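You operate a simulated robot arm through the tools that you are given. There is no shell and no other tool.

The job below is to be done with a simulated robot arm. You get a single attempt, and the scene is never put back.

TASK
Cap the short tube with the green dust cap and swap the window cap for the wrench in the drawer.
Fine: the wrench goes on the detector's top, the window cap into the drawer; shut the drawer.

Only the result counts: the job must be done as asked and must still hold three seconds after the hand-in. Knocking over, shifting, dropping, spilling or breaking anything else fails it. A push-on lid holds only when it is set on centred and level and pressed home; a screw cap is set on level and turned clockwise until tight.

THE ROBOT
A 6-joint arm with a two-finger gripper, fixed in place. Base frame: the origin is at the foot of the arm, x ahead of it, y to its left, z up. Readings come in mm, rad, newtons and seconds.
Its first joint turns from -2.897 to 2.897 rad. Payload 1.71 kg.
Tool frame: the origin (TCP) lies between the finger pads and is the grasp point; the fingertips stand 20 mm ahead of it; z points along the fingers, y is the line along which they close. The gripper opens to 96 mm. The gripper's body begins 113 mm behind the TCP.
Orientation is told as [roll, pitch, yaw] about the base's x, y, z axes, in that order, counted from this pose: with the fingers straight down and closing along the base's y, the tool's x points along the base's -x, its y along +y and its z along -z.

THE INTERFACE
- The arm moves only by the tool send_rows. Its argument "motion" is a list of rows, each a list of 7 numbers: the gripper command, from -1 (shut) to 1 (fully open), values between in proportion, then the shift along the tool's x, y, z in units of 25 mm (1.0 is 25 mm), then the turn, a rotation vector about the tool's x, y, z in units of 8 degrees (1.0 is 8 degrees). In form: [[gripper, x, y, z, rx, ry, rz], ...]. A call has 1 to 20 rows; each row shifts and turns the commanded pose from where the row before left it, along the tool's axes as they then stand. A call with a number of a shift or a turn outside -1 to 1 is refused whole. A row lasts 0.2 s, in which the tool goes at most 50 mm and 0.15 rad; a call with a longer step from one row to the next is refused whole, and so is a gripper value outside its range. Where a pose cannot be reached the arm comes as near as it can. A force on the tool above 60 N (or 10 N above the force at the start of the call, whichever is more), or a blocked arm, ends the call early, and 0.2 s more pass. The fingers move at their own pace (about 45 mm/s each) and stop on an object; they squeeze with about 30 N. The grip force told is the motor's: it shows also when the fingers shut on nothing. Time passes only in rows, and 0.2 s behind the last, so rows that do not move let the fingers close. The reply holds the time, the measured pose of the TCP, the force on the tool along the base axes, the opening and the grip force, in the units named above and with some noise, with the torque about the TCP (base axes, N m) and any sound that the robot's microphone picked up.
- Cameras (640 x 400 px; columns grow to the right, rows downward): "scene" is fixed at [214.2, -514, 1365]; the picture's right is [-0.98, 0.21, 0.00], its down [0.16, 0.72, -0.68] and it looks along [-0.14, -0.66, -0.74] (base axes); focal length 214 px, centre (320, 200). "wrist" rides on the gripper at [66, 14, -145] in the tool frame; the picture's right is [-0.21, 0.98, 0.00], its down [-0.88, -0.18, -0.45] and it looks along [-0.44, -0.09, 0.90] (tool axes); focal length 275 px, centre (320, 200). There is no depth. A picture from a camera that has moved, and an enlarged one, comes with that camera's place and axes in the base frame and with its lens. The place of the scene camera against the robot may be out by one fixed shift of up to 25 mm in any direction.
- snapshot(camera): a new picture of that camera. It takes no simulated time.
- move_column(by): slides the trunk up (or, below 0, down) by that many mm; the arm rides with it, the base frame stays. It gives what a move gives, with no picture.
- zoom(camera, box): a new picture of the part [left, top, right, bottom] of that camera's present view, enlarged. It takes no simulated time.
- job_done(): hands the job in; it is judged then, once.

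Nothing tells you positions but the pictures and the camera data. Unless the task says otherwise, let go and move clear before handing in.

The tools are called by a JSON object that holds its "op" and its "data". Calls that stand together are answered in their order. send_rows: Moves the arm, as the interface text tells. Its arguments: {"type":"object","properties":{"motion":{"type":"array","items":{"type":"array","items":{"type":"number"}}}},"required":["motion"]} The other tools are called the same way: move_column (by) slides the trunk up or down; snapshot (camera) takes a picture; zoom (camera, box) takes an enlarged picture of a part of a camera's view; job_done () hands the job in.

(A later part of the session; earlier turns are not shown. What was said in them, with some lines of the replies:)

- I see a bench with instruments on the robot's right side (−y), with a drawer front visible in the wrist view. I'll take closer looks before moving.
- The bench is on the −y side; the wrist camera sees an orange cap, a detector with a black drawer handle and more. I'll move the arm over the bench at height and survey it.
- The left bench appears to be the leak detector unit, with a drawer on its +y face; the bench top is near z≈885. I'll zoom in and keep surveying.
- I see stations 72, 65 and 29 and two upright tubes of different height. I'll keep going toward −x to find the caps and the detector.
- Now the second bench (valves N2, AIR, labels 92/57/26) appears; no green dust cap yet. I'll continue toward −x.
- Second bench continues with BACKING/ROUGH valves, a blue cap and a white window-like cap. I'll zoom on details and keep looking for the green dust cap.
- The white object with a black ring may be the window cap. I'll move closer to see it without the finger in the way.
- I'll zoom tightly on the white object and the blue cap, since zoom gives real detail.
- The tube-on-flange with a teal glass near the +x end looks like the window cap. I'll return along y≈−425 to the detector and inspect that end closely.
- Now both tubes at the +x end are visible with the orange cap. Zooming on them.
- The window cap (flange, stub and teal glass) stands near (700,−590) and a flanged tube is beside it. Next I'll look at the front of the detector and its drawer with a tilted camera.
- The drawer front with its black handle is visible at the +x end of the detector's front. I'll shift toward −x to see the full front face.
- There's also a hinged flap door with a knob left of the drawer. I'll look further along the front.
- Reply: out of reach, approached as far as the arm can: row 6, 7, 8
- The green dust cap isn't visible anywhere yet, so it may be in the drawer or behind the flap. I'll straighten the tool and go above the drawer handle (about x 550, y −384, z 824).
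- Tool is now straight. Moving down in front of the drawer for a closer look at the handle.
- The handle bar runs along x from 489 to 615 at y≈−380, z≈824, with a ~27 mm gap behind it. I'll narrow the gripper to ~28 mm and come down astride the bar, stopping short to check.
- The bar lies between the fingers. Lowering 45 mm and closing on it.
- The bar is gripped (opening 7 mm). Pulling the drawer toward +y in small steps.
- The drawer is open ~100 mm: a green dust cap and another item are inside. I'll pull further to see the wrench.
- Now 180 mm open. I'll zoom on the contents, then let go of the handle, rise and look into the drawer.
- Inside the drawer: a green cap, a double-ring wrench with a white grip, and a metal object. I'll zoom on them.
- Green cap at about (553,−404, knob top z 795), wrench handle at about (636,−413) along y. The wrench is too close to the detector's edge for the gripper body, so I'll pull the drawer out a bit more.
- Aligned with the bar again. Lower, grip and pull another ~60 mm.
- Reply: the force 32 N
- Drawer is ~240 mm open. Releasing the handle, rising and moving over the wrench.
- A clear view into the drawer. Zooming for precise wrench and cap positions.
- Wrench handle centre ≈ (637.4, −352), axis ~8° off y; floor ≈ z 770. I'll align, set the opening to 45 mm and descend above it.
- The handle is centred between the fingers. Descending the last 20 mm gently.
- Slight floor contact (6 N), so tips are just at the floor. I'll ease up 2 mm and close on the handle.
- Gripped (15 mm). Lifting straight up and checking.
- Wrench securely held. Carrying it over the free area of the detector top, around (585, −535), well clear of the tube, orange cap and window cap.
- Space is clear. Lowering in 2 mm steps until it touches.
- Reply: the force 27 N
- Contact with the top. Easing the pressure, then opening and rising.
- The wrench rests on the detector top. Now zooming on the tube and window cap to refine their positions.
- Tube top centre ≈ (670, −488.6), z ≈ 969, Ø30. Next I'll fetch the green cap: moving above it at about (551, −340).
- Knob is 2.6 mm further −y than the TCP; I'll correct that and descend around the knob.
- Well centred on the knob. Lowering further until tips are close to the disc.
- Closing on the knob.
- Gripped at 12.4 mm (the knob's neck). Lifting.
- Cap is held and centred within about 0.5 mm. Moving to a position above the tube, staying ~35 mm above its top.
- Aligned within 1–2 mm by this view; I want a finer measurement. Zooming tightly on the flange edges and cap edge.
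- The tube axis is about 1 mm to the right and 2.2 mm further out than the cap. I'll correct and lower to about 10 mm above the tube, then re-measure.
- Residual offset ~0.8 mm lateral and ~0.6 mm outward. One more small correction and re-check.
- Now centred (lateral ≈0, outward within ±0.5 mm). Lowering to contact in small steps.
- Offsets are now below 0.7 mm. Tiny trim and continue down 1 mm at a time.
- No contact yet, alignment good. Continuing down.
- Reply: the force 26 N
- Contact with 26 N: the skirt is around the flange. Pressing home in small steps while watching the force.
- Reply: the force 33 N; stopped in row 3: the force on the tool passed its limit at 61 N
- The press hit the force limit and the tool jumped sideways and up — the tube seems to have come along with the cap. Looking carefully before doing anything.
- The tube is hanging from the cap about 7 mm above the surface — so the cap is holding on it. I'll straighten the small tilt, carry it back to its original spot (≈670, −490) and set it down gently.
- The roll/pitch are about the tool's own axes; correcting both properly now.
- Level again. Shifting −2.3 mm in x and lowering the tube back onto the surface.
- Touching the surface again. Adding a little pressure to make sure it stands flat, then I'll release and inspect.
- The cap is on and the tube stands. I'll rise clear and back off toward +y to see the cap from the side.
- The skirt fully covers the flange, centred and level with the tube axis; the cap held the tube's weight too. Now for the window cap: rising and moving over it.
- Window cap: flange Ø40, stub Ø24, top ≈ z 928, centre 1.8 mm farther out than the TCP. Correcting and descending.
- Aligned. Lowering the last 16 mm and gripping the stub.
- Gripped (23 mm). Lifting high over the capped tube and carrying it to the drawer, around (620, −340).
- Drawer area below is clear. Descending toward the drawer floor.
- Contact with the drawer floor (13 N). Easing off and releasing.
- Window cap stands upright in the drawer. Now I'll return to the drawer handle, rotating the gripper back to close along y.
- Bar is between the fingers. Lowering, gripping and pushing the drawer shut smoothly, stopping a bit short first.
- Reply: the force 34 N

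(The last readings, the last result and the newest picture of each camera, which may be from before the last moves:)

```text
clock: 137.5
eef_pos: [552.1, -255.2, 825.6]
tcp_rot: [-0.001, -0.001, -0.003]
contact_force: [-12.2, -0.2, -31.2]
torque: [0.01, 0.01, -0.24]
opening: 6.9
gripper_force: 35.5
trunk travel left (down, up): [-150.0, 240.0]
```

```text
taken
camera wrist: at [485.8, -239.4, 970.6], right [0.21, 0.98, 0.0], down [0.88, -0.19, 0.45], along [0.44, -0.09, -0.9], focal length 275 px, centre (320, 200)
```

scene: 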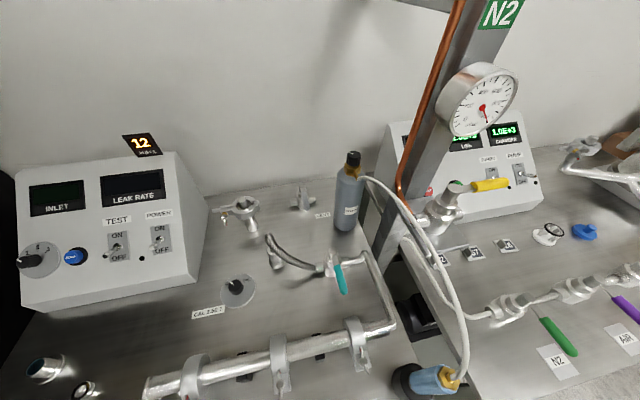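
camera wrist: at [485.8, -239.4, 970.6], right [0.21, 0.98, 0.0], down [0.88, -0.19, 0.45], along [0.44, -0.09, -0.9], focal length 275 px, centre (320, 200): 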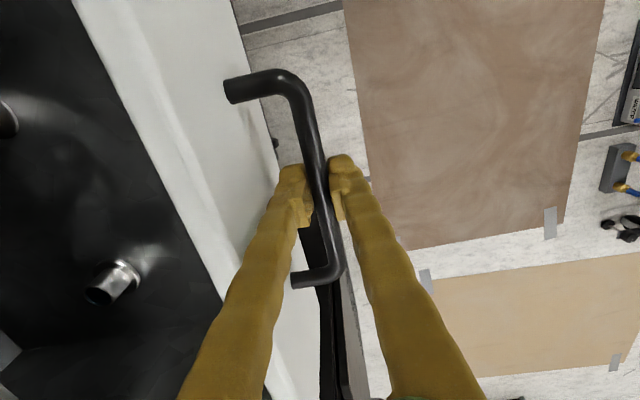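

The drawer is moving, window cap still upright. I'll relieve the vertical strain slightly and keep pushing.

{"op": "send_rows", "data": {"motion": [[-1, 0, 0, 0.04, 0, 0, 0], [-1, 0, -0.2, 0, 0, 0, 0], [-1, 0, -0.4, 0, 0, 0, 0], [-1, 0, -0.5, 0, 0, 0, 0], [-1, 0, -0.5, 0, 0, 0, 0], [-1, 0, -0.5, 0, 0, 0, 0], [-1, 0, -0.5, 0, 0, 0, 0], [-1, 0, -0.5, 0, 0, 0, 0], [-1, 0, -0.5, 0, 0, 0, 0], [-1, 0, -0.4, 0, 0, 0, 0], [-1, 0, -0.3, 0, 0, 0, 0], [-1, 0, -0.2, 0, 0, 0, 0], [-1, 0, 0, 0, 0, 0, 0]]}}

{"op": "snapshot", "data": {"camera": "wrist"}}

```text
clock: 140.3
eef_pos: [551.3, -365.7, 824.7]
tcp_rot: [-0.002, 0.0, -0.001]
contact_force: [11.8, -0.7, 13.9]
torque: [0.0, -0.06, -0.25]
opening: 6.7
gripper_force: 35.0
trunk travel left (down, up): [-150.0, 240.0]
```

```text
taken
camera wrist: at [485.4, -350.9, 969.7], right [0.21, 0.98, 0.0], down [0.88, -0.18, 0.45], along [0.44, -0.09, -0.9], focal length 275 px, centre (320, 200)
```

wrist: 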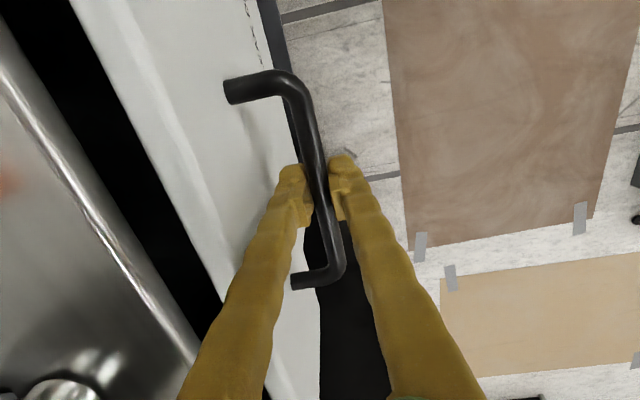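

Close to shut (about 14 mm left). Pushing the last bit slowly until it stops.

{"op": "send_rows", "data": {"motion": [[-1, 0, -0.2, -0.01, 0, 0, 0], [-1, 0, -0.15, 0, 0, 0, 0], [-1, 0, -0.1, 0, 0, 0, 0], [-1, 0, -0.06, 0, 0, 0, 0], [-1, 0, 0, 0, 0, 0, 0]]}}

```text
clock: 141.5
eef_pos: [551.7, -380.6, 824.9]
tcp_rot: [-0.002, 0.002, -0.002]
contact_force: [-2.2, 1.5, -14.0]
torque: [-0.04, 0.16, -0.23]
opening: 6.7
gripper_force: 34.8
trunk travel left (down, up): [-150.0, 240.0]
```

{"op": "send_rows", "data": {"motion": [[-1, 0, -0.06, 0, 0, 0, 0], [-1, 0, -0.06, 0, 0, 0, 0], [-1, 0, 0, 0, 0, 0, 0]]}}

{"op": "snapshot", "data": {"camera": "wrist"}}

```text
clock: 142.3
eef_pos: [553.4, -382.0, 825.6]
tcp_rot: [-0.001, 0.0, -0.002]
contact_force: [-11.6, 24.3, -32.1]
torque: [-0.05, -0.05, -0.19]
opening: 6.9
gripper_force: 34.5
trunk travel left (down, up): [-150.0, 240.0]
```

```text
taken
camera wrist: at [485.6, -366.0, 970.0], right [0.21, 0.98, 0.0], down [0.88, -0.19, 0.44], along [0.43, -0.09, -0.9], focal length 275 px, centre (320, 200)
```

wrist: 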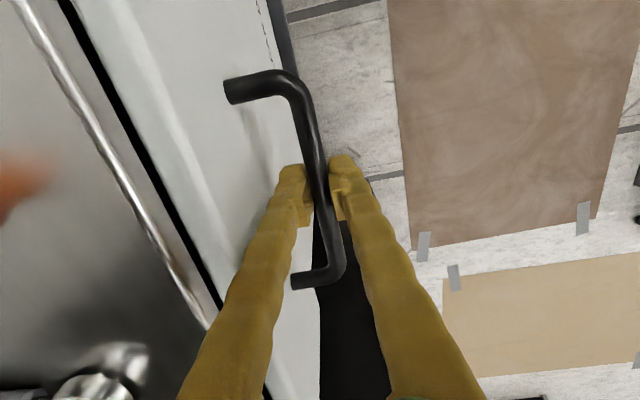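

The drawer is against its stop (24 N). Releasing the handle and rising straight up.

{"op": "send_rows", "data": {"motion": [[-0.4167, 0, 0, 0, 0, 0, 0], [-0.4167, 0, 0, 0, 0, 0, 0], [-0.4167, 0, 0, 0, 0, 0, 0], [-0.4167, 0, 0.06, 0, 0, 0, 0], [-0.4167, 0, 0, -0.6, 0, 0, 0], [-0.4167, 0, 0, -0.9, 0, 0, 0], [-0.4167, 0, 0, -0.9, 0, 0, 0], [-0.4167, 0, 0, -0.9, 0, 0, 0], [-0.4167, 0, 0, -0.9, 0, 0, 0], [-0.4167, 0, 0, -0.9, 0, 0, 0], [-0.4167, 0, 0, -0.9, 0, 0, 0], [-0.4167, 0, 0, 0, 0, 0, 0]]}}

{"op": "snapshot", "data": {"camera": "wrist"}}

{"op": "zoom", "data": {"camera": "wrist", "box": [120, 0, 320, 160]}}

```text
clock: 144.9
eef_pos: [551.0, -379.9, 976.5]
tcp_rot: [-0.002, -0.001, -0.001]
contact_force: [-1.0, 0.2, -0.3]
torque: [-0.03, -0.01, 0.0]
opening: 28.1
gripper_force: 0.0
trunk travel left (down, up): [-150.0, 240.0]
```

```text
taken
camera wrist: at [484.2, -365.4, 1121.6], right [0.21, 0.98, 0.0], down [0.88, -0.18, 0.45], along [0.44, -0.09, -0.9], focal length 275 px, centre (320, 200)
```

wrist: 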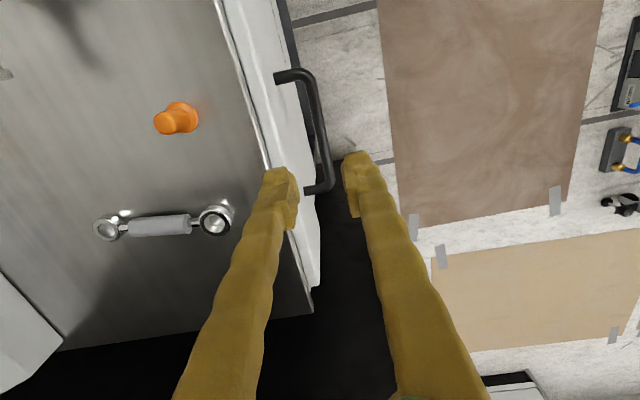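

```text
2.50 times, centred on (220, 80) of wrist
camera zoom: at [484.2, -365.4, 1121.6], right [0.21, 0.98, 0.0], down [0.88, -0.18, 0.45], along [0.44, -0.09, -0.9], focal length 688 px, centre (570, 500)
```

zoom: 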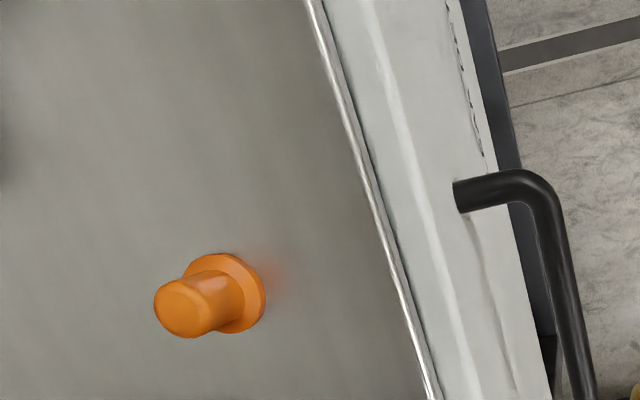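

The drawer is flush. The capped tube should be hidden behind a finger; I'll move to a better viewpoint for a final check of everything.

{"op": "send_rows", "data": {"motion": [[1, 0.8, -0.6, -0.8, 0, 0, 0], [1, 0.8, -0.6, -0.8, 0, 0, 0], [1, 0.8, -0.6, -0.8, 0, 0, 0], [1, 0.8, -0.6, -0.8, 0, 0, 0], [1, 0.8, -0.6, -0.8, 0, 0, 0], [1, 0, 0, 0, 0, 0, 0]]}}

{"op": "snapshot", "data": {"camera": "wrist"}}

```text
clock: 146.3
eef_pos: [453.6, -455.8, 1076.1]
tcp_rot: [-0.002, -0.001, -0.003]
contact_force: [-0.9, 0.1, -0.4]
torque: [-0.06, -0.07, -0.01]
opening: 96.2
gripper_force: 0.1
trunk travel left (down, up): [-150.0, 240.0]
```

```text
taken
camera wrist: at [385.5, -440.3, 1220.8], right [0.21, 0.98, 0.0], down [0.88, -0.18, 0.45], along [0.44, -0.09, -0.9], focal length 275 px, centre (320, 200)
```

wrist: 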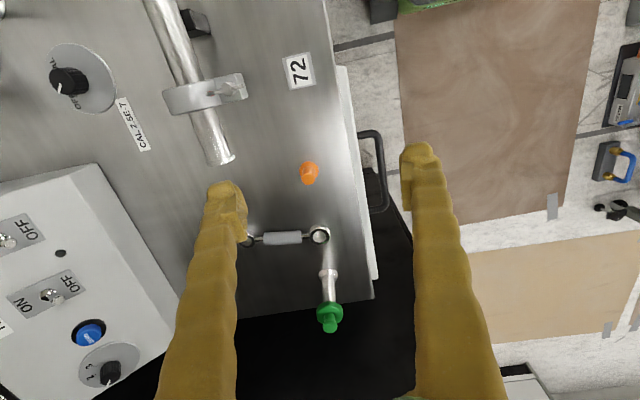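

{"op": "zoom", "data": {"camera": "wrist", "box": [300, 250, 370, 340]}}

{"op": "zoom", "data": {"camera": "wrist", "box": [310, 300, 350, 335]}}

{"op": "zoom", "data": {"camera": "wrist", "box": [310, 50, 410, 300]}}

{"op": "snapshot", "data": {"camera": "scene"}}

```text
4.44 times, centred on (335, 295) of wrist
camera zoom: at [385.5, -440.3, 1220.8], right [0.21, 0.98, 0.0], down [0.88, -0.18, 0.45], along [0.44, -0.09, -0.9], focal length 1224 px, centre (253, -222)
```

zoom: 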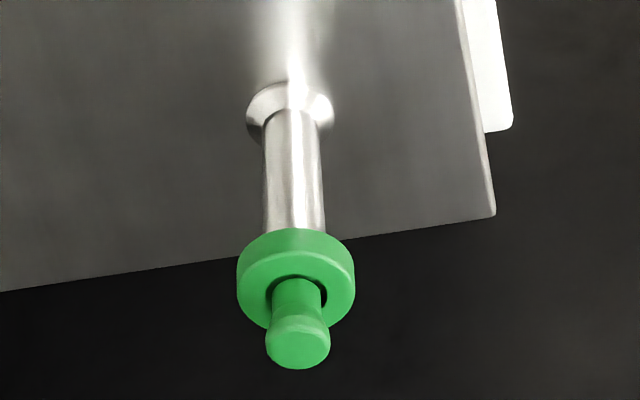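

```text
11.43 times, centred on (330, 318) of wrist
camera zoom: at [385.5, -440.3, 1220.8], right [0.21, 0.98, 0.0], down [0.88, -0.18, 0.45], along [0.44, -0.09, -0.9], focal length 3146 px, centre (206, -1143)
```

zoom: 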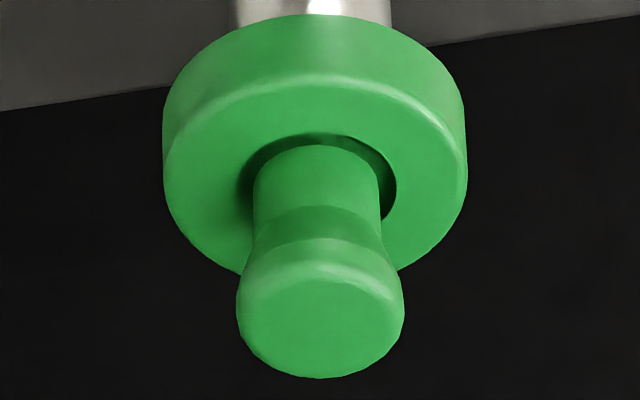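

```text
1.60 times, centred on (360, 175) of wrist
camera zoom: at [385.5, -440.3, 1220.8], right [0.21, 0.98, 0.0], down [0.88, -0.18, 0.45], along [0.44, -0.09, -0.9], focal length 440 px, centre (256, 240)
```

zoom: 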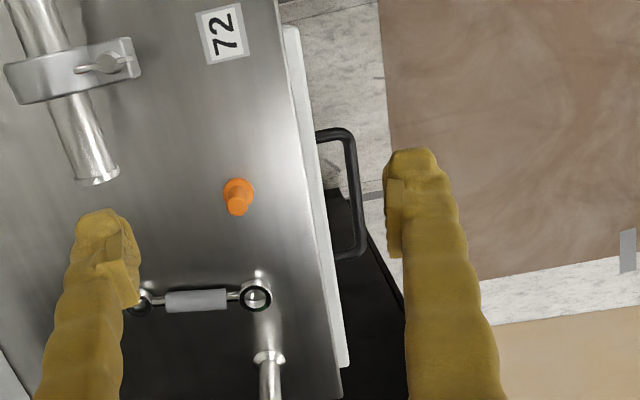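

```text
taken
```

scene: 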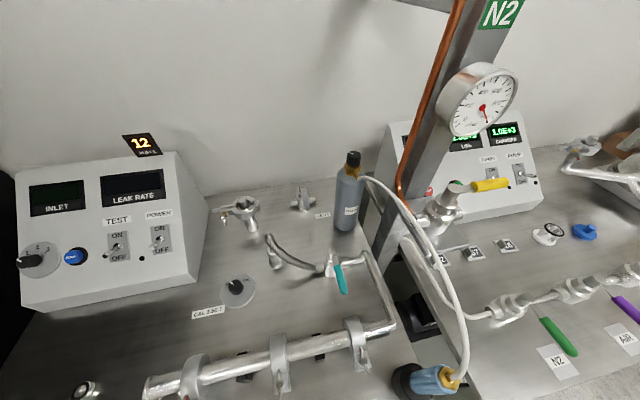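

Everything checks out: the green cap sits centred and level with its skirt over the flange, the wrench lies on the detector top, the window cap is in the drawer and the drawer is shut. I'll move the arm up clear and take one last look.

{"op": "send_rows", "data": {"motion": [[1, 0, 0.8, -0.8, 0, 0, 0], [1, 0, 0.8, -0.8, 0, 0, 0], [1, 0, 0.8, -0.4, 0, 0, 0], [1, 0, 0.8, 0, 0, 0, 0], [1, 0, 0, 0, 0, 0, 0]]}}

{"op": "snapshot", "data": {"camera": "wrist"}}

```text
clock: 147.5
eef_pos: [451.9, -375.3, 1124.8]
tcp_rot: [-0.003, 0.0, -0.001]
contact_force: [0.2, 0.2, -0.3]
torque: [0.0, 0.0, 0.03]
opening: 96.0
gripper_force: 0.0
trunk travel left (down, up): [-150.0, 240.0]
```

```text
taken
camera wrist: at [385.2, -358.7, 1269.7], right [0.21, 0.98, 0.0], down [0.88, -0.18, 0.45], along [0.44, -0.09, -0.9], focal length 275 px, centre (320, 200)
```

wrist: 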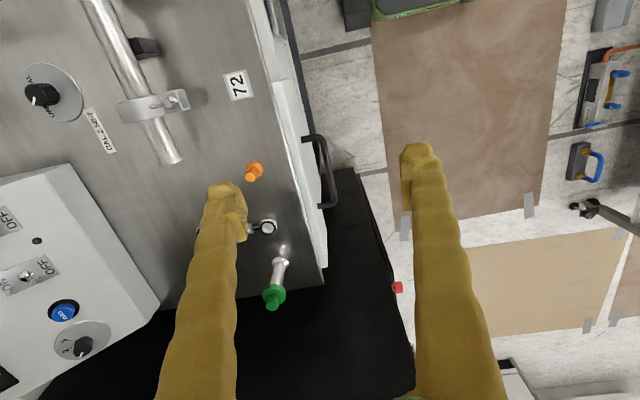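

The tube is capped and standing, the wrench is on the detector top, the drawer is closed and the arm is clear. Handing in.

{"op": "job_done", "data": {}}

```text
The job is handed in.
```

The job is handed in. The green cap is on the short tube, the wrench is on the detector's top, the window cap is in the drawer, and the drawer is shut.

- **Tube was moved:** while I pressed the cap on, the force went past 60 N. The arm jumped about 17 mm sideways and lifted the tube with it. I set the tube back upright within about 2 mm of where it had stood. The judge may count that as shifting the tube.
- **Cap on the tube:** it is centred and level, with its skirt fully over the flange. It also held the tube's weight during that jump. No click or other sound was reported.
- **Wrench:** it lies flat on the free part of the detector's top, near (585, −535), not where the window cap stood.
- **Drawer:** I pushed it until it reached its stop. The window cap was standing upright on the drawer floor when I last saw it, before the last part of the push. The metal piece that was already inside stayed there.

I saw nothing else disturbed, and the arm is clear of the bench.
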